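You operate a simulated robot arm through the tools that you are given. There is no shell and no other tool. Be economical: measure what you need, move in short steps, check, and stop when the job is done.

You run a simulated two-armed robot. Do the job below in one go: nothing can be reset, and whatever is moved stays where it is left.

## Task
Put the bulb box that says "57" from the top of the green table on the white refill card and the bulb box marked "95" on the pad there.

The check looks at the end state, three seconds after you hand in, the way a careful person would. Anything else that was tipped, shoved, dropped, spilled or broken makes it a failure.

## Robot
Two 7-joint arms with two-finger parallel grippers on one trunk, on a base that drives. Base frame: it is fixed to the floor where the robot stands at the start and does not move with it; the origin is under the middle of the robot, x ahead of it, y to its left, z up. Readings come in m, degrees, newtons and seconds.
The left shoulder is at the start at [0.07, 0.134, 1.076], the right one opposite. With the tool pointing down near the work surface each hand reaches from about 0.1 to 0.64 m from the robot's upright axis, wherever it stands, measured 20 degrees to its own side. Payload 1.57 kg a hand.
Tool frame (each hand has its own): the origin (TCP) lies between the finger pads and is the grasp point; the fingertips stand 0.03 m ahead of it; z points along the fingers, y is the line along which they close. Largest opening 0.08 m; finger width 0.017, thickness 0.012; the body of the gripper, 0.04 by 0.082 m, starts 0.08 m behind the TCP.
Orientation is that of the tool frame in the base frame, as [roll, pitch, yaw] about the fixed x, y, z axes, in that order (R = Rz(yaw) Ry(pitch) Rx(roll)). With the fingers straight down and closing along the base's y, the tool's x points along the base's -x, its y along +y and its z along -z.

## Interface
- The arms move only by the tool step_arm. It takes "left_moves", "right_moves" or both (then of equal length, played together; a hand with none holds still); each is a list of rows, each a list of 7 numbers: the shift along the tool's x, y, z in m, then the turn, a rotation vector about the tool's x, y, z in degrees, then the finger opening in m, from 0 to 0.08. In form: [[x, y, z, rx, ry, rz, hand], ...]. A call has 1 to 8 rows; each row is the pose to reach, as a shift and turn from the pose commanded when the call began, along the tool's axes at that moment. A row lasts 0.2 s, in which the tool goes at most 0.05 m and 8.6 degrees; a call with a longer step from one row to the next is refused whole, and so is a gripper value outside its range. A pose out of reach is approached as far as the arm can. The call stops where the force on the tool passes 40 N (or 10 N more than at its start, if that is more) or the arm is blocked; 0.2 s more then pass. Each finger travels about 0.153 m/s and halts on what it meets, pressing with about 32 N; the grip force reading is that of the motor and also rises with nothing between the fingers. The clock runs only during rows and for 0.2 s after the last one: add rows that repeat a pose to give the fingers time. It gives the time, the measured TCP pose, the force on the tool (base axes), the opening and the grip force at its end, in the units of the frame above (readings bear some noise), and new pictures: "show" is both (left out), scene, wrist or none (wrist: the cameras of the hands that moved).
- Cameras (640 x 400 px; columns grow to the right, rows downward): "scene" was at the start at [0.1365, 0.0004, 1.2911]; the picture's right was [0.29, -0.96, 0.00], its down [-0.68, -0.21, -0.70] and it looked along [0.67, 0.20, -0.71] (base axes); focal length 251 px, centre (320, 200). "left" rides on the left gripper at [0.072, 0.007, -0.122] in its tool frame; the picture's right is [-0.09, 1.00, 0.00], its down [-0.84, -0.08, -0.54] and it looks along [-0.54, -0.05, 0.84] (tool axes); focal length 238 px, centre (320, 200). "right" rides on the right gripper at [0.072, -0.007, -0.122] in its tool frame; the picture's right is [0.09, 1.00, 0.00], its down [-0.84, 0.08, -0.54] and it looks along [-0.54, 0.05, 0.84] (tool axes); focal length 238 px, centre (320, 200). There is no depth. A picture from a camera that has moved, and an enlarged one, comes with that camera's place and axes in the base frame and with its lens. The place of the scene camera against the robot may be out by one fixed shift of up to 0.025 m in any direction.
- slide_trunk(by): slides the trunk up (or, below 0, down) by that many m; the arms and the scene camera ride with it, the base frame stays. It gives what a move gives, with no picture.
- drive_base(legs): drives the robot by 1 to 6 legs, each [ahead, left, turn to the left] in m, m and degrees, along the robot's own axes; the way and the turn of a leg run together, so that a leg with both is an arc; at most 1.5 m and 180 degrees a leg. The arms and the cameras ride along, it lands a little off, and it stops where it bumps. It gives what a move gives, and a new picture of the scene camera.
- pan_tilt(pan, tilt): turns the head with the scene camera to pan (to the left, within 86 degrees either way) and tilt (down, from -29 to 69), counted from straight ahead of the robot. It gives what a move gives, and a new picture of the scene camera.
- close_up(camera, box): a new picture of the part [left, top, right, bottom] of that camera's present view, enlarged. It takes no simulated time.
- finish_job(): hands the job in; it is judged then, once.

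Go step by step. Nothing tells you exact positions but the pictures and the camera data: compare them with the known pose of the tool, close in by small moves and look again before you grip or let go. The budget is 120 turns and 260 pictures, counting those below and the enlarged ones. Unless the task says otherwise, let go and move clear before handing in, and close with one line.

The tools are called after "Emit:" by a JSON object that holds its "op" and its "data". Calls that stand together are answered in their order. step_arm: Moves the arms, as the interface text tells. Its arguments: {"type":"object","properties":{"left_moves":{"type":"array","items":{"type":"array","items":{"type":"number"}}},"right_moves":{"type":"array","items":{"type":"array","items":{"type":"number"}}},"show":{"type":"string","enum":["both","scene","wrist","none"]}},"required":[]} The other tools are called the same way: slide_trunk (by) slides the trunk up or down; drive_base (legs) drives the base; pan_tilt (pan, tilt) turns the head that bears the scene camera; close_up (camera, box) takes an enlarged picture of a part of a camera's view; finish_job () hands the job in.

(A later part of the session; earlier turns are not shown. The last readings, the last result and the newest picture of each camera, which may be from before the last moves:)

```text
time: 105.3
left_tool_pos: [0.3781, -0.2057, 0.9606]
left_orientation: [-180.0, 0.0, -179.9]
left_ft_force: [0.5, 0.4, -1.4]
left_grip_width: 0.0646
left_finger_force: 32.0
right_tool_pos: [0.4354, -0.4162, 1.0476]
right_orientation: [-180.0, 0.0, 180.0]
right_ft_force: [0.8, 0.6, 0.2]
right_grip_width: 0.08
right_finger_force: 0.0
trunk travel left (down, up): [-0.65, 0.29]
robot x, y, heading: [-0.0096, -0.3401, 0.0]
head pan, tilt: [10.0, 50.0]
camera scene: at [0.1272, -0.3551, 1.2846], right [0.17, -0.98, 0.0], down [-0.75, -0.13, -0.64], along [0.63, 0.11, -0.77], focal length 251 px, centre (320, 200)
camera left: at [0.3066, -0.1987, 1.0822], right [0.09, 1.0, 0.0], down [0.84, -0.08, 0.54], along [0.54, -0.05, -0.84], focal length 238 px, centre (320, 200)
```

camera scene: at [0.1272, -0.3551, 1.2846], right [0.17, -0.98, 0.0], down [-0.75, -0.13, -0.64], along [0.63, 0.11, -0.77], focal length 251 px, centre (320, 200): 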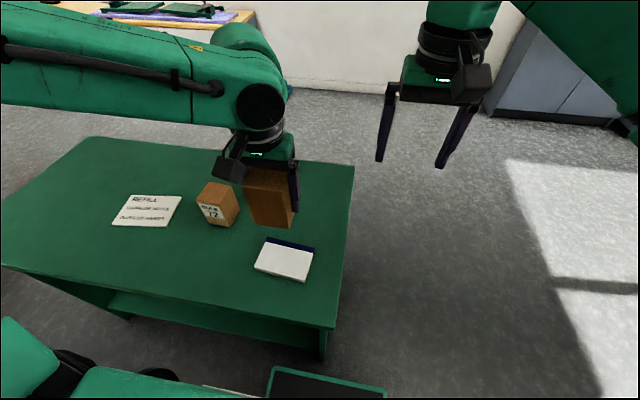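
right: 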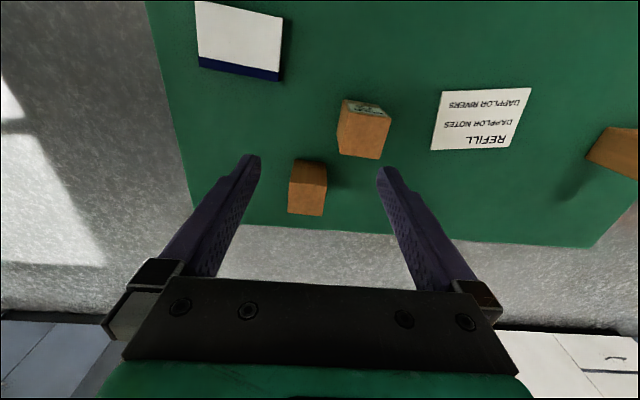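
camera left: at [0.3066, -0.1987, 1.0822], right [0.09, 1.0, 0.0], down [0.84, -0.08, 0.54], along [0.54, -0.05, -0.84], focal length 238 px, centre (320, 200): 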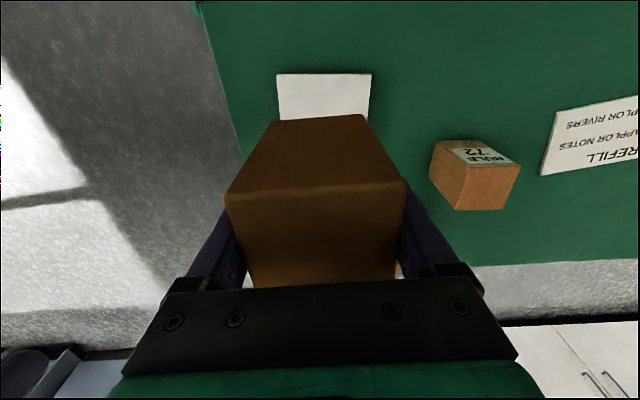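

The pad is about 12.7 x 8.7 cm, turned ~5° from the gripper; its centre is 6.5 mm left of the TCP. I correct, turn 5° and descend to just above.

Emit:
{"op": "step_arm", "data": {"left_moves": [[-0.001, 0.0065, 0.02, 0, 0, 2.5, 0], [-0.0016, 0.0065, 0.04, 0, 0, 5, 0], [-0.0016, 0.0065, 0.06, 0, 0, 5, 0], [-0.0016, 0.0065, 0.08, 0, 0, 5, 0], [-0.0016, 0.0065, 0.1, 0, 0, 5, 0], [-0.0016, 0.0065, 0.12, 0, 0, 5, 0], [-0.0016, 0.0065, 0.14, 0, 0, 5, 0], [-0.0016, 0.0065, 0.155, 0, 0, 5, 0]]}}

Emit:
{"op": "close_up", "data": {"camera": "scene", "box": [220, 180, 348, 300]}}

```text
time: 107.2
left_tool_pos: [0.3813, -0.1988, 0.8063]
left_orientation: [-180.0, 0.0, 175.1]
left_ft_force: [0.5, -0.2, -1.8]
left_grip_width: 0.0647
left_finger_force: 31.9
right_tool_pos: [0.4361, -0.4156, 1.0463]
right_orientation: [179.9, 0.0, -180.0]
right_ft_force: [-0.1, 0.1, 0.4]
right_grip_width: 0.0799
right_finger_force: 0.1
trunk travel left (down, up): [-0.65, 0.29]
robot x, y, heading: [-0.011, -0.3431, -0.2]
head pan, tilt: [10.0, 50.0]
camera scene: at [0.1272, -0.3546, 1.2846], right [0.17, -0.98, 0.0], down [-0.75, -0.13, -0.64], along [0.63, 0.11, -0.77], focal length 251 px, centre (320, 200)
camera left: at [0.3102, -0.1868, 0.9276], right [0.18, 0.98, 0.0], down [0.83, -0.15, 0.54], along [0.53, -0.1, -0.84], focal length 238 px, centre (320, 200)
```

scene: 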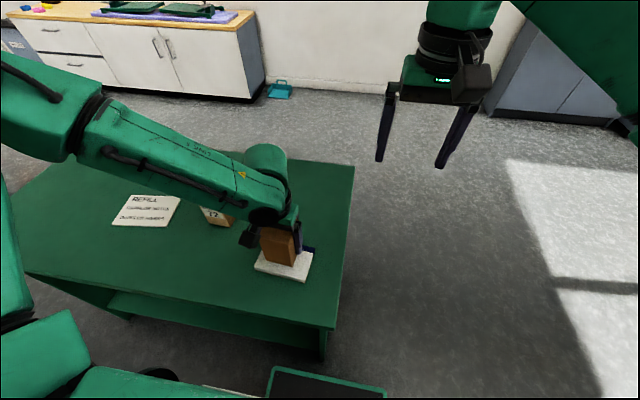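
left: 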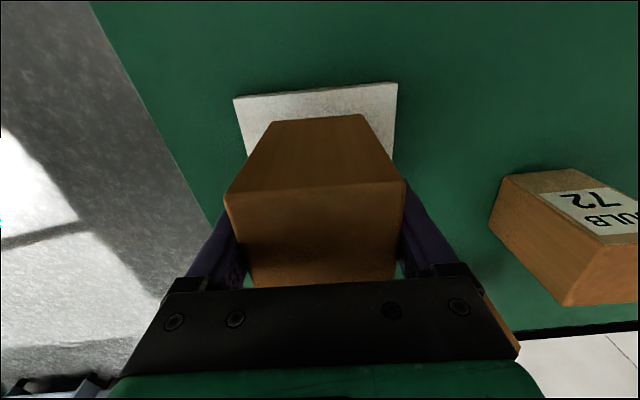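

```text
3.33 times, centred on (284, 240) of scene
camera zoom: at [0.1272, -0.3546, 1.2846], right [0.17, -0.98, 0.0], down [-0.75, -0.13, -0.64], along [0.63, 0.11, -0.77], focal length 836 px, centre (440, 67)
```

zoom: 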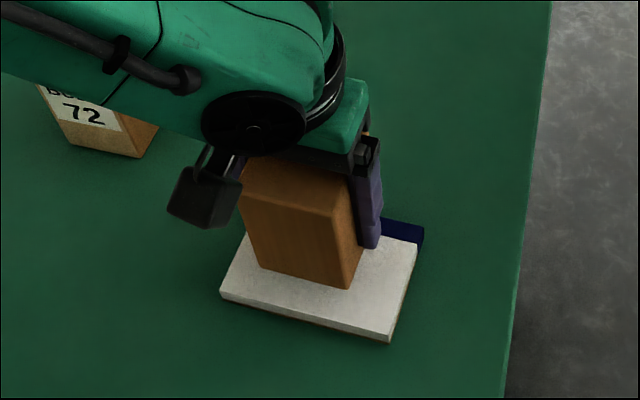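

Box and pad are aligned and centred. I lower slowly until contact.

Emit:
{"op": "step_arm", "data": {"left_moves": [[0, 0, 0.008, 0, 0, 0, 0], [0, 0, 0.014, 0, 0, 0, 0], [0, 0, 0.018, 0, 0, 0, 0], [0, 0, 0.021, 0, 0, 0, 0]], "show": "wrist"}}

Emit:
{"op": "close_up", "data": {"camera": "scene", "box": [240, 210, 328, 290]}}

```text
time: 108.2
left_tool_pos: [0.3805, -0.1984, 0.7854]
left_orientation: [180.0, 0.0, 175.1]
left_ft_force: [-0.3, -0.5, -0.7]
left_grip_width: 0.0644
left_finger_force: 31.9
right_tool_pos: [0.436, -0.4164, 1.0476]
right_orientation: [180.0, 0.0, 180.0]
right_ft_force: [0.9, 0.5, 0.6]
right_grip_width: 0.0796
right_finger_force: 0.0
trunk travel left (down, up): [-0.65, 0.29]
robot x, y, heading: [-0.0063, -0.3432, 0.3]
head pan, tilt: [10.0, 50.0]
camera left: at [0.3094, -0.1862, 0.9066], right [0.18, 0.98, 0.0], down [0.83, -0.15, 0.54], along [0.53, -0.1, -0.84], focal length 238 px, centre (320, 200)
```

left: 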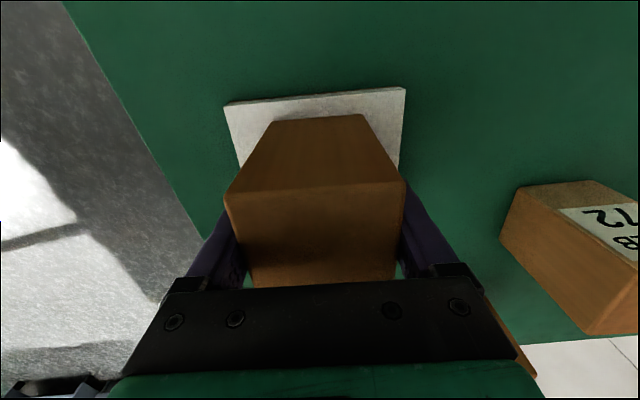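

```text
5.00 times, centred on (284, 250) of scene
camera zoom: at [0.1271, -0.3546, 1.2846], right [0.17, -0.98, 0.0], down [-0.75, -0.13, -0.64], along [0.63, 0.11, -0.77], focal length 1254 px, centre (500, -50)
```

zoom: 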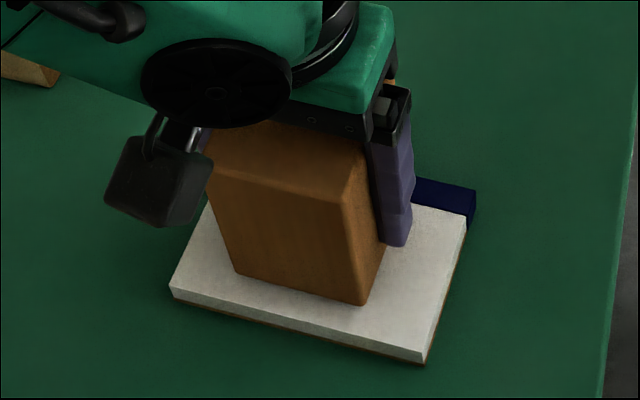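

Very close to the pad; I ease down in 2 mm steps watching the force.

Emit:
{"op": "step_arm", "data": {"left_moves": [[0, 0, 0.002, 0, 0, 0, 0], [0, 0, 0.004, 0, 0, 0, 0]], "show": "none"}}

Emit:
{"op": "step_arm", "data": {"left_moves": [[0, 0, 0.002, 0, 0, 0, 0], [0, 0, 0.003, 0, 0, 0, 0]], "show": "scene"}}

Emit:
{"op": "close_up", "data": {"camera": "scene", "box": [240, 210, 328, 290]}}

```text
time: 108.8
left_tool_pos: [0.3808, -0.1995, 0.7834]
left_orientation: [-180.0, 0.3, 175.1]
left_ft_force: [-0.7, 3.0, 17.8]
left_grip_width: 0.0644
left_finger_force: 32.3
right_tool_pos: [0.4335, -0.4148, 1.0476]
right_orientation: [-179.9, 0.1, -180.0]
right_ft_force: [-0.9, 0.2, 0.4]
right_grip_width: 0.0802
right_finger_force: 0.0
trunk travel left (down, up): [-0.65, 0.29]
robot x, y, heading: [-0.0087, -0.3463, 0.3]
head pan, tilt: [10.0, 50.0]
```

```text
time: 109.3
left_tool_pos: [0.3806, -0.1999, 0.7837]
left_orientation: [180.0, 0.6, 175.0]
left_ft_force: [3.6, 6.2, 35.7]
left_grip_width: 0.0648
left_finger_force: 31.6
right_tool_pos: [0.4327, -0.4159, 1.0481]
right_orientation: [-180.0, 0.2, 179.9]
right_ft_force: [0.0, -0.3, 0.3]
right_grip_width: 0.0798
right_finger_force: 0.0
trunk travel left (down, up): [-0.65, 0.29]
robot x, y, heading: [-0.0073, -0.3425, -0.0]
head pan, tilt: [10.0, 50.0]
camera scene: at [0.1227, -0.3549, 1.2854], right [0.17, -0.98, 0.0], down [-0.75, -0.13, -0.65], along [0.64, 0.11, -0.76], focal length 251 px, centre (320, 200)
```

scene: 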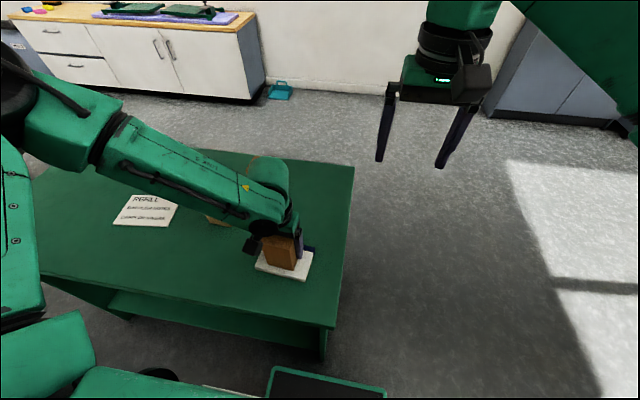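

```text
5.00 times, centred on (284, 250) of scene
camera zoom: at [0.1227, -0.3549, 1.2854], right [0.17, -0.98, 0.0], down [-0.75, -0.13, -0.65], along [0.64, 0.11, -0.76], focal length 1254 px, centre (500, -50)
```

zoom: 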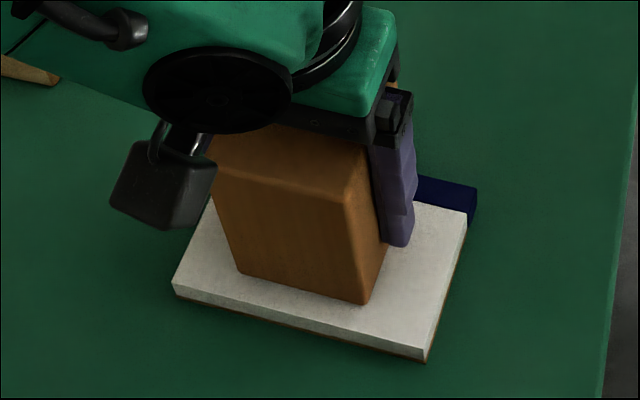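

Contact is made (36 N). I relieve the pressure, open, wait, and rise straight up.

Emit:
{"op": "step_arm", "data": {"left_moves": [[0, 0, -0.003, 0, 0, 0, 0], [0, 0, -0.0055, 0, 0, 0, 0], [0, 0, -0.0055, 0, 0, 0, 0.08], [0, 0, -0.0055, 0, 0, 0, 0.08], [0, 0, -0.02, 0, 0, 0, 0.08], [0, 0, -0.05, 0, 0, 0, 0.08], [0, 0, -0.09, 0, 0, 0, 0.08], [0, 0, -0.13, 0, 0, 0, 0.08]]}}

```text
time: 111.2
left_tool_pos: [0.3782, -0.199, 0.911]
left_orientation: [-179.9, -0.1, 175.1]
left_ft_force: [-0.6, 0.1, 0.3]
left_grip_width: 0.0801
left_finger_force: 0.1
right_tool_pos: [0.4338, -0.4162, 1.0474]
right_orientation: [-180.0, 0.0, 180.0]
right_ft_force: [0.2, 0.3, 0.0]
right_grip_width: 0.0801
right_finger_force: 0.0
trunk travel left (down, up): [-0.65, 0.29]
robot x, y, heading: [-0.007, -0.3447, -0.0]
head pan, tilt: [10.0, 50.0]
camera scene: at [0.126, -0.3549, 1.2847], right [0.17, -0.98, 0.0], down [-0.75, -0.13, -0.64], along [0.63, 0.11, -0.77], focal length 251 px, centre (320, 200)
camera left: at [0.3066, -0.186, 1.0325], right [0.18, 0.98, 0.0], down [0.83, -0.15, 0.54], along [0.53, -0.1, -0.84], focal length 238 px, centre (320, 200)
```

scene: 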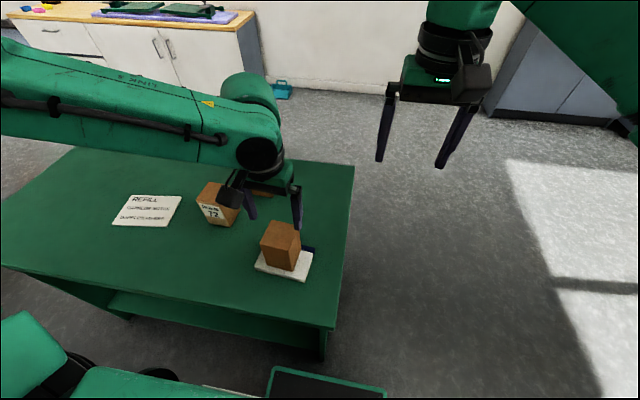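
left: 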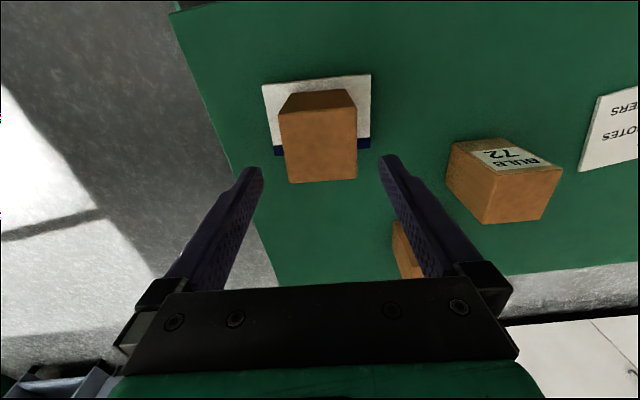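

Box 95 stands on the pad. Now I raise the left hand, shift the robot left a bit, and approach box 57 at about (0.605, -0.086).

Emit:
{"op": "step_arm", "data": {"left_moves": [[0, 0, -0.05, 0, 0, 0, 0.08], [0, 0, -0.1, 0, 0, 0, 0.08]], "show": "none"}}

Emit:
{"op": "drive_base", "data": {"legs": [[0.007, 0.13, 0]]}}

Emit:
{"op": "step_arm", "data": {"left_moves": [[-0.03, 0, 0, 0, 0, 0, 0.08], [-0.07, 0, 0, 0, 0, 0, 0.08], [-0.11, 0, 0, 0, 0, 0, 0.08], [-0.15, 0, 0, 0, 0, 0, 0.08], [-0.16, 0, 0.04, 0, 0, 0, 0.08], [-0.16, 0, 0.06, 0, 0, 0, 0.08]]}}

```text
time: 111.8
left_tool_pos: [0.3799, -0.1994, 1.0135]
left_orientation: [179.9, 0.0, 175.0]
left_ft_force: [0.5, 0.2, 0.6]
left_grip_width: 0.08
left_finger_force: 0.0
right_tool_pos: [0.4354, -0.4156, 1.0476]
right_orientation: [180.0, 0.2, 180.0]
right_ft_force: [0.3, -0.3, 0.6]
right_grip_width: 0.08
right_finger_force: 0.1
trunk travel left (down, up): [-0.65, 0.29]
robot x, y, heading: [-0.0079, -0.3448, 0.1]
head pan, tilt: [10.0, 50.0]
```

```text
time: 113.0
left_tool_pos: [0.389, -0.0683, 1.0115]
left_orientation: [180.0, 0.0, 174.9]
left_ft_force: [-1.5, 0.1, -0.6]
left_grip_width: 0.0797
left_finger_force: 0.1
right_tool_pos: [0.4431, -0.2862, 1.0465]
right_orientation: [179.9, 0.0, 179.9]
right_ft_force: [0.8, -0.3, 0.2]
right_grip_width: 0.08
right_finger_force: 0.1
trunk travel left (down, up): [-0.65, 0.29]
robot x, y, heading: [0.0005, -0.2078, -0.0]
head pan, tilt: [10.0, 50.0]
camera scene: at [0.1341, -0.2235, 1.2847], right [0.17, -0.99, 0.0], down [-0.75, -0.13, -0.64], along [0.63, 0.11, -0.77], focal length 251 px, centre (320, 200)
```

scene: 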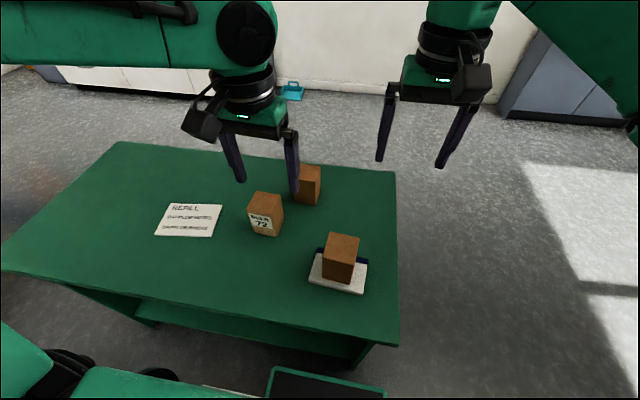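

```text
time: 114.5
left_tool_pos: [0.5268, -0.0651, 0.9524]
left_orientation: [-180.0, 0.1, 174.8]
left_ft_force: [-0.2, 0.6, 0.4]
left_grip_width: 0.0801
left_finger_force: 0.1
left hand out of reach, approached as far as the arm can: row 4, 5, 6
right_tool_pos: [0.4428, -0.2845, 1.0469]
right_orientation: [-180.0, 0.0, 179.8]
right_ft_force: [0.3, 0.3, -0.1]
right_grip_width: 0.0799
right_finger_force: 0.1
trunk travel left (down, up): [-0.65, 0.29]
robot x, y, heading: [-0.0003, -0.2128, -0.2]
head pan, tilt: [10.0, 50.0]
camera scene: at [0.1349, -0.2222, 1.2846], right [0.17, -0.99, 0.0], down [-0.76, -0.13, -0.64], along [0.63, 0.11, -0.77], focal length 251 px, centre (320, 200)
camera left: at [0.4554, -0.0511, 1.0738], right [0.18, 0.98, 0.0], down [0.83, -0.15, 0.54], along [0.53, -0.1, -0.84], focal length 238 px, centre (320, 200)
```

scene: 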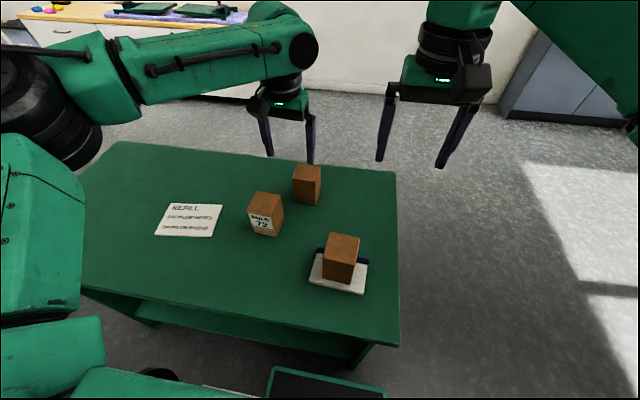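
left: 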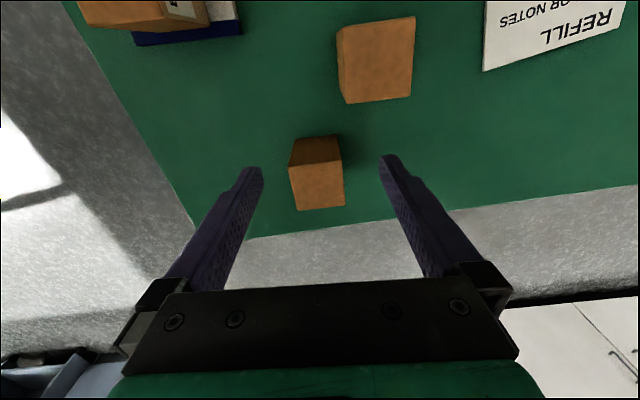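

Box 57 is at about (0.597, -0.080), turned ~3° from the gripper. The hand is out of reach at this height, so I lower the trunk 6 cm so the arm extends better, then stretch forward.

Emit:
{"op": "slide_trunk", "data": {"by": -0.06}}

Emit:
{"op": "step_arm", "data": {"left_moves": [[-0.02, -0.003, 0, 0, 0, -1.5, 0.08], [-0.045, -0.006, 0, 0, 0, -3, 0.08], [-0.065, -0.009, 0, 0, 0, -3, 0.08], [-0.065, -0.009, 0, 0, 0, -3, 0.08]]}}

```text
time: 115.5
left_tool_pos: [0.5263, -0.0646, 0.8932]
left_orientation: [180.0, 0.1, 174.9]
left_ft_force: [-0.7, 0.6, -0.4]
left_grip_width: 0.0799
left_finger_force: 0.0
right_tool_pos: [0.4434, -0.2843, 0.9868]
right_orientation: [-180.0, 0.0, 179.7]
right_ft_force: [0.0, -0.4, -0.2]
right_grip_width: 0.08
right_finger_force: 0.1
trunk travel left (down, up): [-0.59, 0.35]
robot x, y, heading: [-0.0001, -0.2096, -0.1]
head pan, tilt: [10.0, 50.0]
```

```text
time: 116.5
left_tool_pos: [0.5346, -0.0496, 0.8919]
left_orientation: [-180.0, 0.3, 178.0]
left_ft_force: [-0.2, -0.4, 0.6]
left_grip_width: 0.08
left_finger_force: 0.1
left hand out of reach, approached as far as the arm can: row 1, 2, 3, 4
right_tool_pos: [0.4438, -0.2843, 0.9885]
right_orientation: [179.9, -0.1, 179.8]
right_ft_force: [-0.2, 0.1, -0.4]
right_grip_width: 0.0798
right_finger_force: 0.1
trunk travel left (down, up): [-0.59, 0.35]
robot x, y, heading: [-0.0013, -0.208, -0.2]
head pan, tilt: [10.0, 50.0]
camera scene: at [0.1341, -0.2222, 1.2246], right [0.17, -0.99, 0.0], down [-0.75, -0.13, -0.64], along [0.63, 0.11, -0.77], focal length 251 px, centre (320, 200)
camera left: at [0.4633, -0.0406, 1.0123], right [0.13, 0.99, 0.0], down [0.83, -0.11, 0.54], along [0.54, -0.07, -0.84], focal length 238 px, centre (320, 200)
```

scene: 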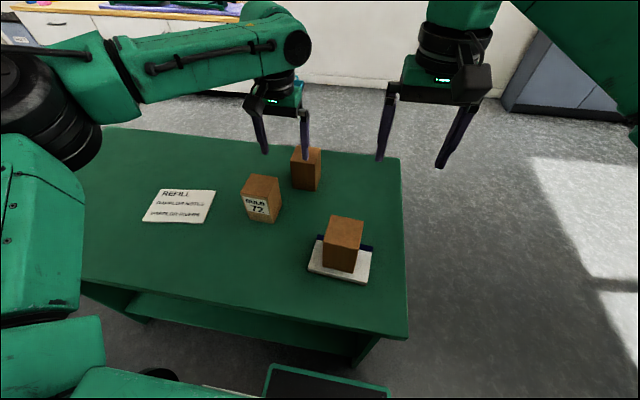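
left: 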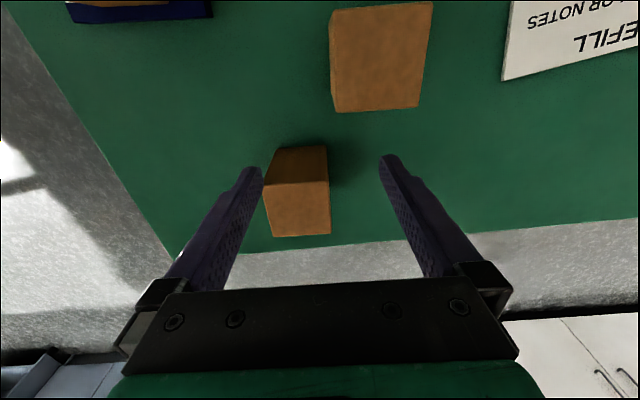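

The geometry suggests the wrist sits high above the tool, so the trunk should go up, not down. I raise it 0.2 m and come down with the arm.

Emit:
{"op": "slide_trunk", "data": {"by": 0.2}}

Emit:
{"op": "step_arm", "data": {"left_moves": [[0, 0, 0.04, 0, 0, 0, 0.08], [0, 0, 0.08, 0, 0, 0, 0.08], [0, 0, 0.12, 0, 0, 0, 0.08], [0, 0, 0.16, 0, 0, 0, 0.08], [0, 0, 0.18, 0, 0, 0, 0.08], [0, 0, 0.18, 0, 0, 0, 0.08]]}}

```text
time: 118.6
left_tool_pos: [0.5357, -0.0502, 1.0916]
left_orientation: [-179.9, 0.2, 177.8]
left_ft_force: [-0.5, 0.2, -0.2]
left_grip_width: 0.0803
left_finger_force: 0.0
right_tool_pos: [0.4428, -0.2847, 1.1859]
right_orientation: [-179.9, -0.1, 179.8]
right_ft_force: [0.4, -0.2, -0.6]
right_grip_width: 0.0799
right_finger_force: 0.0
trunk travel left (down, up): [-0.79, 0.15]
robot x, y, heading: [-0.0012, -0.2139, -0.3]
head pan, tilt: [10.0, 50.0]
```

```text
time: 120.0
left_tool_pos: [0.5027, -0.0314, 0.9345]
left_orientation: [-179.8, 0.2, 177.9]
left_ft_force: [0.1, -0.3, 1.3]
left_grip_width: 0.0799
left_finger_force: 0.0
left hand out of reach, approached as far as the arm can: row 2, 3, 4, 5, 6
right_tool_pos: [0.4419, -0.2846, 1.1869]
right_orientation: [-180.0, 0.1, 179.9]
right_ft_force: [-0.3, 0.0, -0.1]
right_grip_width: 0.0799
right_finger_force: 0.1
trunk travel left (down, up): [-0.79, 0.15]
robot x, y, heading: [0.0001, -0.212, -0.1]
head pan, tilt: [10.0, 50.0]
camera scene: at [0.1341, -0.2224, 1.4246], right [0.17, -0.99, 0.0], down [-0.75, -0.13, -0.64], along [0.63, 0.11, -0.77], focal length 251 px, centre (320, 200)
camera left: at [0.4308, -0.0218, 1.0557], right [0.13, 0.99, 0.0], down [0.83, -0.11, 0.55], along [0.54, -0.07, -0.84], focal length 238 px, centre (320, 200)
```

scene: 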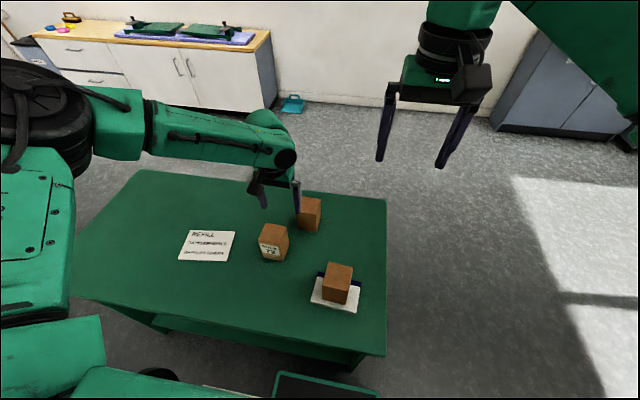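
left: 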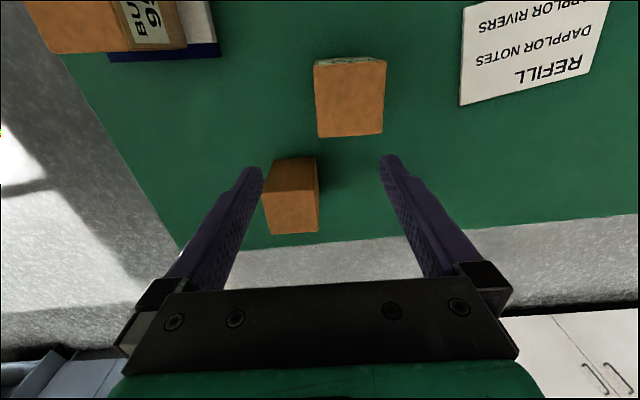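

Raising was worse; this box is simply beyond the left arm's comfortable reach from here. Picking it from the table's far side (as near as 0.45 m) is safer, so I retract the hand, restore the trunk, and drive round.

Emit:
{"op": "step_arm", "data": {"left_moves": [[0, 0, -0.04, 0, 0, 0, 0.08], [0.03, 0, -0.08, 0, 0, 0, 0.08], [0.06, 0, -0.12, 0, 0, 0, 0.08], [0.1, 0, -0.15, 0, 0, 0, 0.08], [0.12, 0.03, -0.18, 0, 0, 3, 0.08], [0.12, 0.06, -0.22, 0, 0, 3, 0.08], [0.12, 0.1, -0.25, 0, 0, 3, 0.08], [0.12, 0.13, -0.26, 0, 0, 3, 0.08]], "show": "none"}}

Emit:
{"op": "slide_trunk", "data": {"by": -0.14}}

```text
time: 121.8
left_tool_pos: [0.3898, 0.1016, 1.1932]
left_orientation: [-179.8, 0.0, 175.0]
left_ft_force: [0.9, 0.5, -0.5]
left_grip_width: 0.0801
left_finger_force: 0.0
right_tool_pos: [0.4426, -0.2831, 1.187]
right_orientation: [-179.9, 0.0, 179.9]
right_ft_force: [0.2, 0.3, -0.5]
right_grip_width: 0.0799
right_finger_force: 0.0
trunk travel left (down, up): [-0.79, 0.15]
robot x, y, heading: [-0.0, -0.2132, -0.1]
head pan, tilt: [10.0, 50.0]
```

```text
time: 123.5
left_tool_pos: [0.3889, 0.1008, 1.0537]
left_orientation: [-179.9, 0.2, 174.9]
left_ft_force: [0.1, 0.8, 0.9]
left_grip_width: 0.0801
left_finger_force: 0.0
right_tool_pos: [0.4423, -0.2854, 1.0462]
right_orientation: [180.0, -0.1, 179.8]
right_ft_force: [0.8, -0.1, 0.5]
right_grip_width: 0.0801
right_finger_force: 0.1
trunk travel left (down, up): [-0.65, 0.29]
robot x, y, heading: [0.001, -0.2125, 0.1]
head pan, tilt: [10.0, 50.0]
```

Emit:
{"op": "drive_base", "data": {"legs": [[0, -0.9, 0], [1.4, 0, 0], [0, 0, 180], [0, -1.23, 0]]}}

Emit:
{"op": "pan_tilt", "data": {"pan": 10, "tilt": 45}}

```text
time: 148.1
left_tool_pos: [1.0003, -0.2144, 1.0529]
left_orientation: [-179.9, 0.2, -3.0]
left_ft_force: [-0.3, -0.5, 0.3]
left_grip_width: 0.08
left_finger_force: 0.1
right_tool_pos: [0.9314, 0.1691, 1.0469]
right_orientation: [179.9, 0.0, 2.0]
right_ft_force: [-0.5, 0.2, 0.3]
right_grip_width: 0.08
right_finger_force: 0.0
trunk travel left (down, up): [-0.65, 0.29]
robot x, y, heading: [1.3783, 0.1133, -178.3]
head pan, tilt: [10.0, 50.0]
camera scene: at [1.2607, 0.0714, 1.2846], right [-0.21, 0.98, 0.0], down [0.75, 0.16, -0.64], along [-0.63, -0.13, -0.77], focal length 251 px, centre (320, 200)
```

scene: 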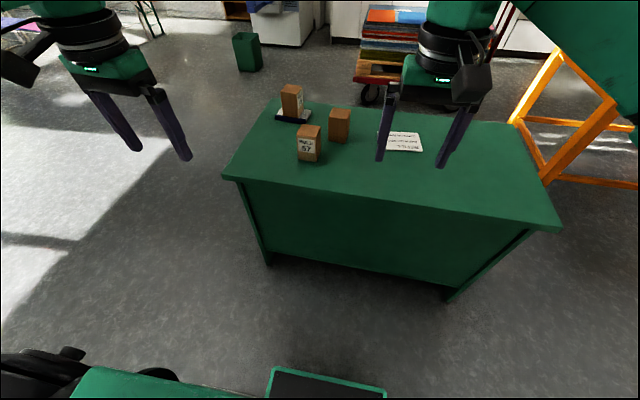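

```text
time: 148.8
left_tool_pos: [0.9995, -0.2146, 1.054]
left_orientation: [-179.9, 0.2, -3.0]
left_ft_force: [0.0, 0.3, -0.1]
left_grip_width: 0.0799
left_finger_force: 0.1
right_tool_pos: [0.9317, 0.1679, 1.0484]
right_orientation: [-180.0, 0.0, 2.0]
right_ft_force: [0.4, 0.5, -0.2]
right_grip_width: 0.0803
right_finger_force: 0.1
trunk travel left (down, up): [-0.65, 0.29]
robot x, y, heading: [1.3777, 0.1135, -177.8]
head pan, tilt: [10.0, 45.0]
camera scene: at [1.2565, 0.0708, 1.2915], right [-0.21, 0.98, 0.0], down [0.69, 0.15, -0.71], along [-0.69, -0.15, -0.71], focal length 251 px, centre (320, 200)
```

scene: 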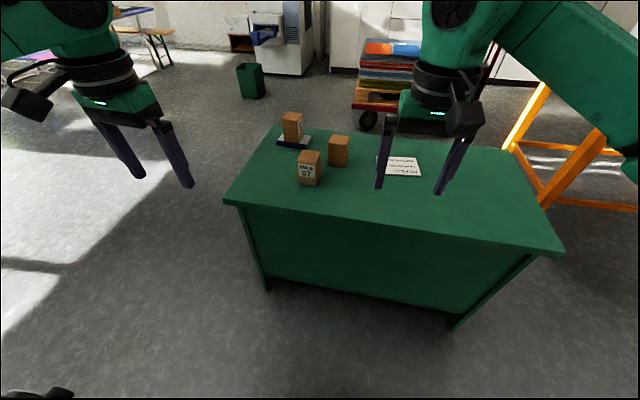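

Table now ahead; 57 faces me. I drive ahead 0.29 m, straightening.

Emit:
{"op": "drive_base", "data": {"legs": [[0.29, 0, -2]]}}

Emit:
{"op": "step_arm", "data": {"left_moves": [[-0.03, 0.02, 0.03, 0, 0, 0, 0.08], [-0.04, 0.05, 0.06, 0, 0, 0, 0.08], [-0.04, 0.08, 0.09, 0, 0, 0, 0.08], [-0.04, 0.1, 0.1, 0, 0, 0, 0.08]]}}

```text
time: 150.8
left_tool_pos: [0.6992, -0.2047, 1.0536]
left_orientation: [-179.9, 0.3, -5.0]
left_ft_force: [-0.3, -0.3, 0.6]
left_grip_width: 0.08
left_finger_force: 0.0
right_tool_pos: [0.6454, 0.1788, 1.0467]
right_orientation: [-180.0, 0.0, -0.1]
right_ft_force: [0.1, -0.5, 0.1]
right_grip_width: 0.08
right_finger_force: 0.1
trunk travel left (down, up): [-0.65, 0.29]
robot x, y, heading: [1.0905, 0.1095, 179.8]
head pan, tilt: [10.0, 45.0]
camera scene: at [0.9672, 0.0705, 1.2916], right [-0.17, 0.98, 0.0], down [0.7, 0.12, -0.71], along [-0.7, -0.12, -0.71], focal length 251 px, centre (320, 200)
```

scene: 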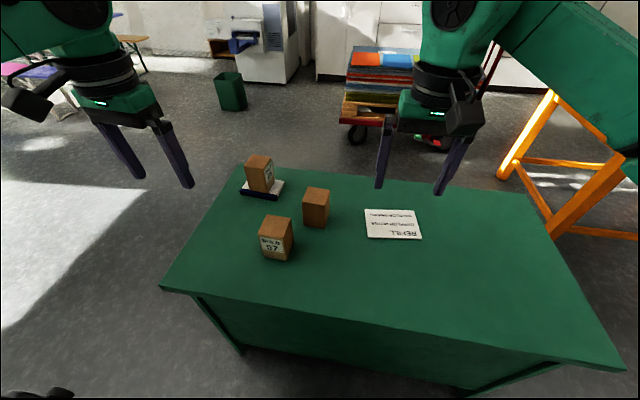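

```text
time: 151.8
left_tool_pos: [0.65, -0.3035, 0.9515]
left_orientation: [-180.0, 0.1, -5.2]
left_ft_force: [-0.3, 0.4, -0.6]
left_grip_width: 0.0798
left_finger_force: 0.0
right_tool_pos: [0.6434, 0.179, 1.047]
right_orientation: [180.0, 0.0, -0.1]
right_ft_force: [0.5, 0.0, -0.6]
right_grip_width: 0.0799
right_finger_force: 0.0
trunk travel left (down, up): [-0.65, 0.29]
robot x, y, heading: [1.0876, 0.1079, 179.8]
head pan, tilt: [10.0, 45.0]
camera scene: at [0.9662, 0.0701, 1.2915], right [-0.17, 0.99, 0.0], down [0.7, 0.12, -0.71], along [-0.7, -0.12, -0.71], focal length 251 px, centre (320, 200)
camera left: at [0.7203, -0.3162, 1.0728], right [-0.18, -0.98, 0.0], down [-0.83, 0.15, 0.54], along [-0.54, 0.1, -0.84], focal length 238 px, centre (320, 200)
```

scene: 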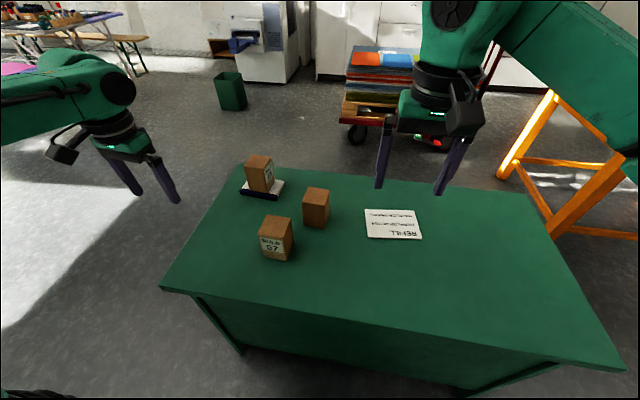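
left: 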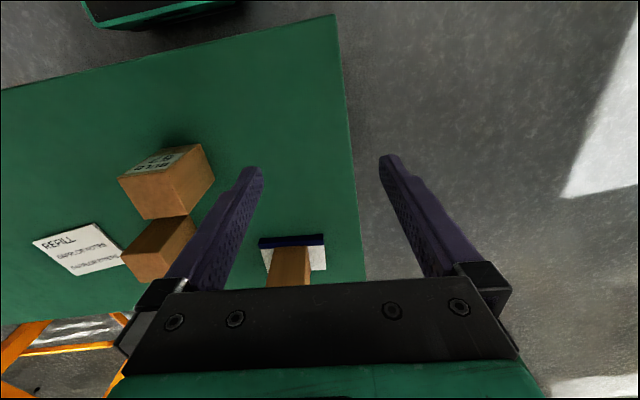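

I shifted the wrong way in y; harmless. I move over towards box 57 at height and look.

Emit:
{"op": "step_arm", "data": {"left_moves": [[-0.01, -0.045, 0, 0, 0, -1.5, 0.08], [-0.02, -0.09, 0, 0, 0, -3, 0.08], [-0.03, -0.135, 0, 0, 0, -3, 0.08], [-0.04, -0.18, 0, 0, 0, -3, 0.08], [-0.05, -0.218, 0, 0, 0, -3, 0.08], [-0.05, -0.218, 0, 0, 0, -3, 0.08]], "show": "wrist"}}

Emit:
{"op": "close_up", "data": {"camera": "left", "box": [250, 100, 410, 220]}}

```text
time: 153.2
left_tool_pos: [0.6196, -0.0806, 0.9529]
left_orientation: [180.0, 0.2, -2.0]
left_ft_force: [-0.2, 0.6, 0.2]
left_grip_width: 0.0801
left_finger_force: 0.0
right_tool_pos: [0.6449, 0.1786, 1.0466]
right_orientation: [-180.0, -0.1, -0.1]
right_ft_force: [1.3, 0.0, -0.3]
right_grip_width: 0.0801
right_finger_force: 0.1
trunk travel left (down, up): [-0.65, 0.29]
robot x, y, heading: [1.0919, 0.1074, 179.8]
head pan, tilt: [10.0, 45.0]
camera left: at [0.6921, -0.0894, 1.0744], right [-0.13, -0.99, 0.0], down [-0.83, 0.11, 0.54], along [-0.54, 0.07, -0.84], focal length 238 px, centre (320, 200)
```

left: 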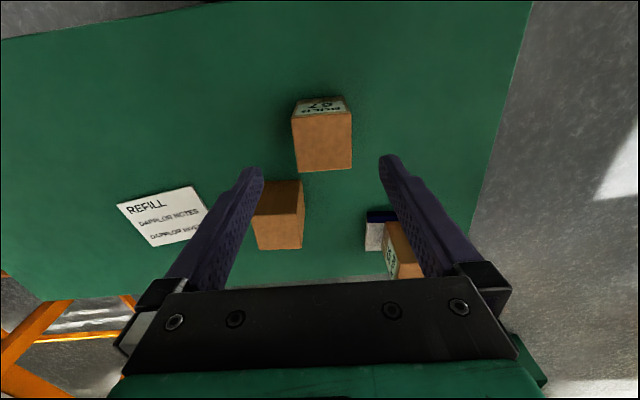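

```text
3.33 times, centred on (330, 160) of left
camera zoom: at [0.6921, -0.0894, 1.0744], right [-0.13, -0.99, 0.0], down [-0.83, 0.11, 0.54], along [-0.54, 0.07, -0.84], focal length 794 px, centre (287, 333)
```

zoom: 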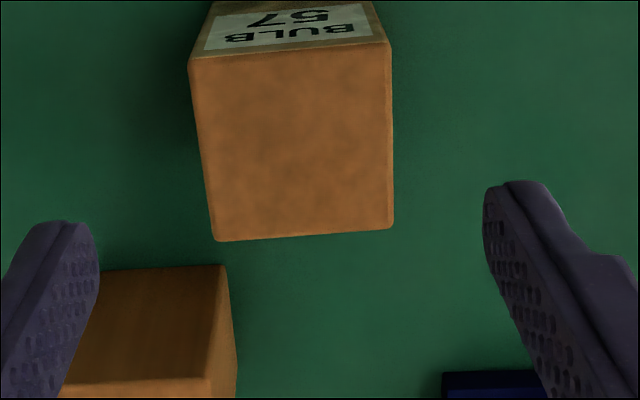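

Box 57 is 2 cm further ahead and aligned. I centre over it and descend open to z ≈ 0.768.

Emit:
{"op": "step_arm", "data": {"left_moves": [[-0.0206, 0.002, 0.02, 0, 0, 0, 0.08], [-0.0206, 0.002, 0.05, 0, 0, 0, 0.08], [-0.0206, 0.002, 0.08, 0, 0, 0, 0.08], [-0.0206, 0.002, 0.08, 0, 0, 0, 0.08]], "show": "wrist"}}

```text
time: 154.2
left_tool_pos: [0.5979, -0.0804, 0.8737]
left_orientation: [180.0, 0.2, -2.0]
left_ft_force: [-0.5, 0.1, -1.5]
left_grip_width: 0.0802
left_finger_force: 0.0
right_tool_pos: [0.6438, 0.1794, 1.0474]
right_orientation: [180.0, 0.0, -0.1]
right_ft_force: [-0.2, -0.3, 0.0]
right_grip_width: 0.08
right_finger_force: 0.0
trunk travel left (down, up): [-0.65, 0.29]
robot x, y, heading: [1.0868, 0.1084, 179.9]
head pan, tilt: [10.0, 45.0]
camera left: at [0.6699, -0.0883, 0.9946], right [-0.13, -0.99, 0.0], down [-0.83, 0.11, 0.54], along [-0.54, 0.07, -0.84], focal length 238 px, centre (320, 200)
```

left: 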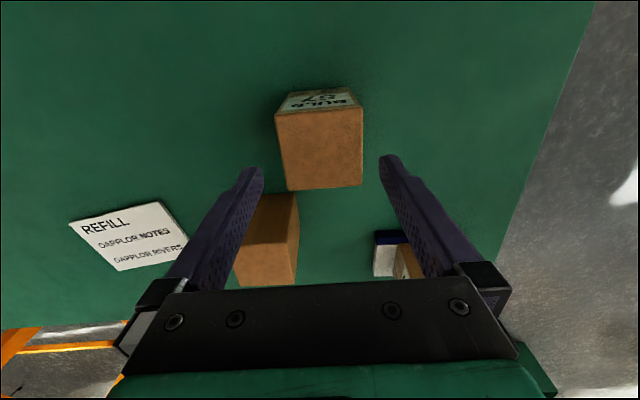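

Emit:
{"op": "step_arm", "data": {"left_moves": [[0.003, 0.002, 0.03, 0, 0, 0, 0.08], [0.003, 0.002, 0.07, 0, 0, 0, 0.08], [0.003, 0.002, 0.1, 0, 0, 0, 0.08], [0.003, 0.002, 0.106, 0, 0, 0, 0.08], [0.003, 0.002, 0.106, 0, 0, 0, 0.04], [0.003, 0.002, 0.106, 0, 0, 0, 0], [0.003, 0.002, 0.106, 0, 0, 0, 0]]}}

```text
time: 155.8
left_tool_pos: [0.5997, -0.0847, 0.7674]
left_orientation: [-180.0, 0.2, -2.0]
left_ft_force: [0.5, 0.1, 0.9]
left_grip_width: 0.0644
left_finger_force: 32.2
right_tool_pos: [0.6437, 0.181, 1.0471]
right_orientation: [-180.0, 0.1, -0.1]
right_ft_force: [0.5, 0.7, -0.7]
right_grip_width: 0.0797
right_finger_force: 0.1
trunk travel left (down, up): [-0.65, 0.29]
robot x, y, heading: [1.0868, 0.1077, 179.6]
head pan, tilt: [10.0, 45.0]
camera scene: at [0.9664, 0.0705, 1.2915], right [-0.17, 0.98, 0.0], down [0.7, 0.12, -0.71], along [-0.7, -0.12, -0.71], focal length 251 px, centre (320, 200)
camera left: at [0.6721, -0.0929, 0.8893], right [-0.13, -0.99, 0.0], down [-0.83, 0.11, 0.54], along [-0.54, 0.07, -0.84], focal length 238 px, centre (320, 200)
```

scene: 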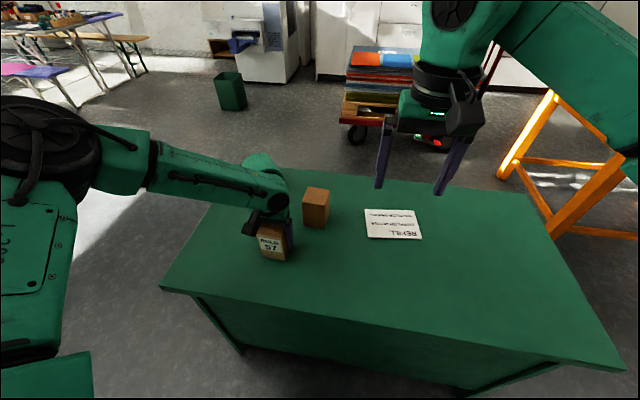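
left: 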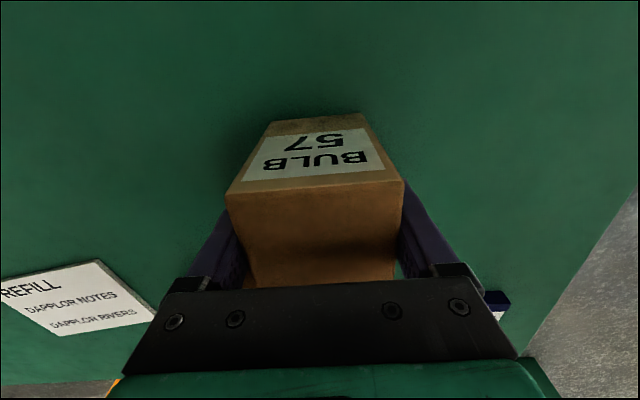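

Gripped fully. I lift slowly.

Emit:
{"op": "step_arm", "data": {"left_moves": [[0, 0, -0.005, 0, 0, 0, 0], [0, 0, -0.01, 0, 0, 0, 0], [0, 0, -0.02, 0, 0, 0, 0], [0, 0, -0.03, 0, 0, 0, 0], [0, 0, -0.04, 0, 0, 0, 0], [0, 0, -0.05, 0, 0, 0, 0], [0, 0, -0.06, 0, 0, 0, 0], [0, 0, -0.075, 0, 0, 0, 0]], "show": "wrist"}}

Emit:
{"op": "step_arm", "data": {"left_moves": [[0, 0, -0.015, 0, 0, 0, 0], [0, 0, -0.03, 0, 0, 0, 0], [0, 0, -0.045, 0, 0, 0, 0], [0, 0, -0.06, 0, 0, 0, 0], [0.02, 0, -0.075, 0, 0, 0, 0], [0.04, 0, -0.09, 0, 0, 0, 0], [0.06, 0, -0.105, 0, 0, 0, 0], [0.08, 0, -0.12, 0, 0, 0, 0]]}}

```text
time: 157.6
left_tool_pos: [0.6007, -0.0824, 0.844]
left_orientation: [-179.9, 0.1, -2.0]
left_ft_force: [0.9, 0.1, 0.0]
left_grip_width: 0.0643
left_finger_force: 32.0
right_tool_pos: [0.6444, 0.1795, 1.0468]
right_orientation: [-180.0, 0.1, -0.2]
right_ft_force: [0.0, 0.0, 0.1]
right_grip_width: 0.0802
right_finger_force: 0.1
trunk travel left (down, up): [-0.65, 0.29]
robot x, y, heading: [1.0863, 0.1081, 179.7]
head pan, tilt: [10.0, 45.0]
camera left: at [0.6735, -0.0913, 0.9648], right [-0.13, -0.99, 0.0], down [-0.83, 0.11, 0.54], along [-0.54, 0.07, -0.84], focal length 238 px, centre (320, 200)
```

left: 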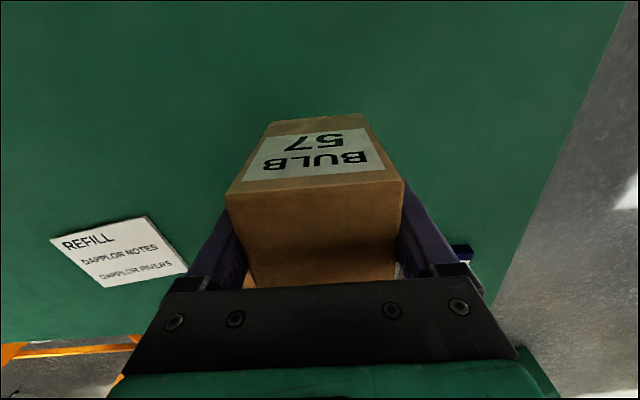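

```text
time: 159.4
left_tool_pos: [0.6826, -0.0865, 0.9613]
left_orientation: [-179.8, 0.2, -2.0]
left_ft_force: [-0.5, -0.2, -0.9]
left_grip_width: 0.0646
left_finger_force: 32.1
right_tool_pos: [0.6463, 0.1803, 1.0473]
right_orientation: [-180.0, 0.1, 0.0]
right_ft_force: [-1.0, 0.5, -0.7]
right_grip_width: 0.0801
right_finger_force: 0.1
trunk travel left (down, up): [-0.65, 0.29]
robot x, y, heading: [1.0893, 0.1074, 179.7]
head pan, tilt: [10.0, 45.0]
camera scene: at [0.9676, 0.0703, 1.2917], right [-0.17, 0.99, 0.0], down [0.7, 0.12, -0.71], along [-0.7, -0.12, -0.71], focal length 251 px, centre (320, 200)
camera left: at [0.7546, -0.0953, 1.0828], right [-0.13, -0.99, 0.0], down [-0.83, 0.11, 0.55], along [-0.54, 0.07, -0.84], focal length 238 px, centre (320, 200)
```

scene: 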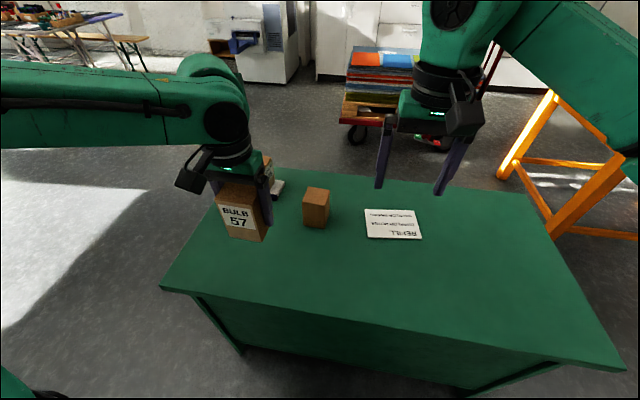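
left: 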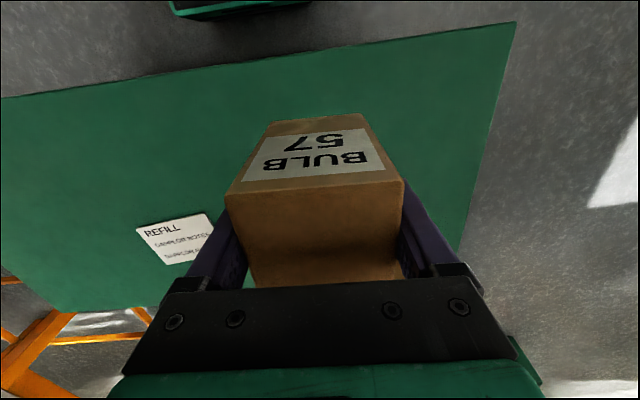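

Held well at 0.96 m. I drive round to the front of the table with it.

Emit:
{"op": "drive_base", "data": {"legs": [[-0.3, 0, 0], [0, 1.2, 0], [1.39, 0, 0], [0, 0, -179.7]]}}

```text
time: 181.1
left_tool_pos: [0.3992, -0.9175, 0.9613]
left_orientation: [-179.8, 0.2, 176.2]
left_ft_force: [0.8, -0.9, -0.5]
left_grip_width: 0.0647
left_finger_force: 32.1
right_tool_pos: [0.4287, -1.1836, 1.0468]
right_orientation: [180.0, 0.1, 178.0]
right_ft_force: [-0.4, -0.2, -1.1]
right_grip_width: 0.0799
right_finger_force: 0.0
trunk travel left (down, up): [-0.65, 0.29]
robot x, y, heading: [-0.0109, -1.0957, -2.0]
head pan, tilt: [10.0, 45.0]
camera scene: at [0.1273, -1.111, 1.2915], right [0.14, -0.99, 0.0], down [-0.7, -0.1, -0.71], along [0.7, 0.1, -0.71], focal length 251 px, centre (320, 200)
```

scene: 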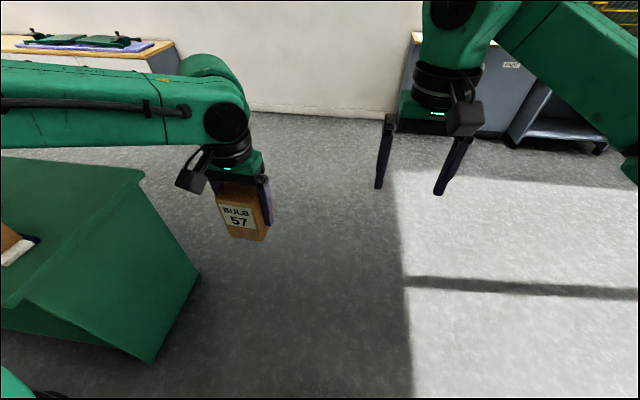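

Emit:
{"op": "drive_base", "data": {"legs": [[0, 0, 2], [0, 1.17, 0]]}}

Emit:
{"op": "step_arm", "data": {"left_moves": [[0, 0, 0, 0, 0, 0, 0]], "show": "wrist"}}

```text
time: 187.5
left_tool_pos: [0.3858, 0.2807, 0.9607]
left_orientation: [-179.9, 0.2, 178.6]
left_ft_force: [0.1, 0.1, -1.6]
left_grip_width: 0.0646
left_finger_force: 32.1
right_tool_pos: [0.4238, 0.0162, 1.0474]
right_orientation: [179.9, 0.0, -179.3]
right_ft_force: [-0.2, -0.2, 0.7]
right_grip_width: 0.0799
right_finger_force: 0.0
trunk travel left (down, up): [-0.65, 0.29]
robot x, y, heading: [-0.0191, 0.0804, 0.2]
head pan, tilt: [10.0, 45.0]
camera scene: at [0.1196, 0.0742, 1.2915], right [0.18, -0.98, 0.0], down [-0.7, -0.13, -0.71], along [0.69, 0.13, -0.71], focal length 251 px, centre (320, 200)
```

scene: 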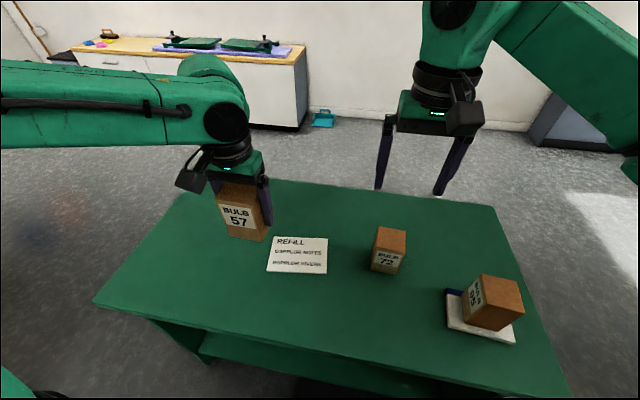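

```text
time: 187.9
left_tool_pos: [0.3855, 0.2799, 0.9607]
left_orientation: [-179.9, 0.1, 178.6]
left_ft_force: [0.2, 0.2, -1.0]
left_grip_width: 0.0649
left_finger_force: 32.2
right_tool_pos: [0.4255, 0.0151, 1.0466]
right_orientation: [180.0, -0.1, -179.4]
right_ft_force: [0.7, -0.6, 0.3]
right_grip_width: 0.0801
right_finger_force: 0.1
trunk travel left (down, up): [-0.65, 0.29]
robot x, y, heading: [-0.0165, 0.0828, 0.5]
head pan, tilt: [10.0, 45.0]
camera left: at [0.3131, 0.289, 1.0823], right [0.12, 0.99, 0.0], down [0.83, -0.1, 0.54], along [0.54, -0.06, -0.84], focal length 238 px, centre (320, 200)
```

left: 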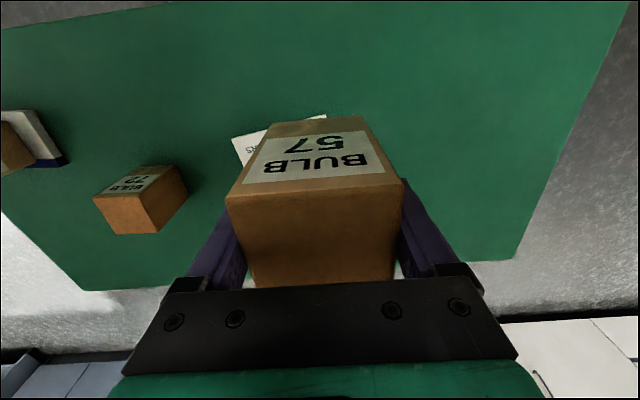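

The card is centred near (0.459, 0.221), 15 x 10.7 cm, turned about 6°. I move over it slowly with rotation to match and look again.

Emit:
{"op": "step_arm", "data": {"left_moves": [[-0.012, -0.01, 0, 0, 0, -1.5, 0], [-0.025, -0.02, 0, 0, 0, -3, 0], [-0.04, -0.03, 0, 0, 0, -4.5, 0], [-0.055, -0.042, 0, 0, 0, -6, 0], [-0.07, -0.053, 0, 0, 0, -7.7, 0], [-0.075, -0.0575, 0, 0, 0, -7.7, 0], [-0.075, -0.0575, 0.02, 0, 0, -7.7, 0], [-0.075, -0.0575, 0.04, 0, 0, -7.7, 0]]}}

```text
time: 189.7
left_tool_pos: [0.4597, 0.2223, 0.9213]
left_orientation: [-179.9, 0.3, -173.6]
left_ft_force: [0.2, -0.5, -0.7]
left_grip_width: 0.0646
left_finger_force: 31.8
right_tool_pos: [0.4256, 0.015, 1.0478]
right_orientation: [-180.0, 0.0, -179.4]
right_ft_force: [0.6, 0.7, 0.0]
right_grip_width: 0.08
right_finger_force: 0.1
trunk travel left (down, up): [-0.65, 0.29]
robot x, y, heading: [-0.0199, 0.0834, 0.6]
head pan, tilt: [10.0, 45.0]
camera scene: at [0.1202, 0.0745, 1.2915], right [0.18, -0.98, 0.0], down [-0.7, -0.13, -0.71], along [0.69, 0.13, -0.71], focal length 251 px, centre (320, 200)
camera left: at [0.3871, 0.2211, 1.0415], right [-0.02, 1.0, 0.0], down [0.84, 0.02, 0.54], along [0.54, 0.01, -0.84], focal length 238 px, centre (320, 200)
```

scene: 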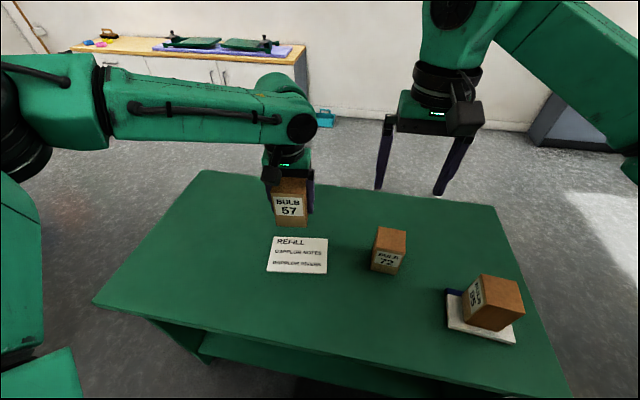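
left: 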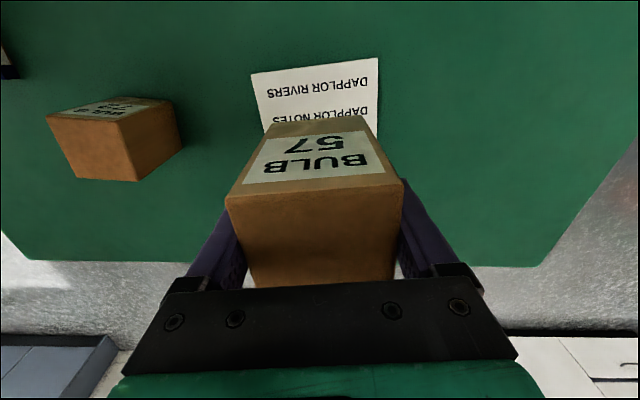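

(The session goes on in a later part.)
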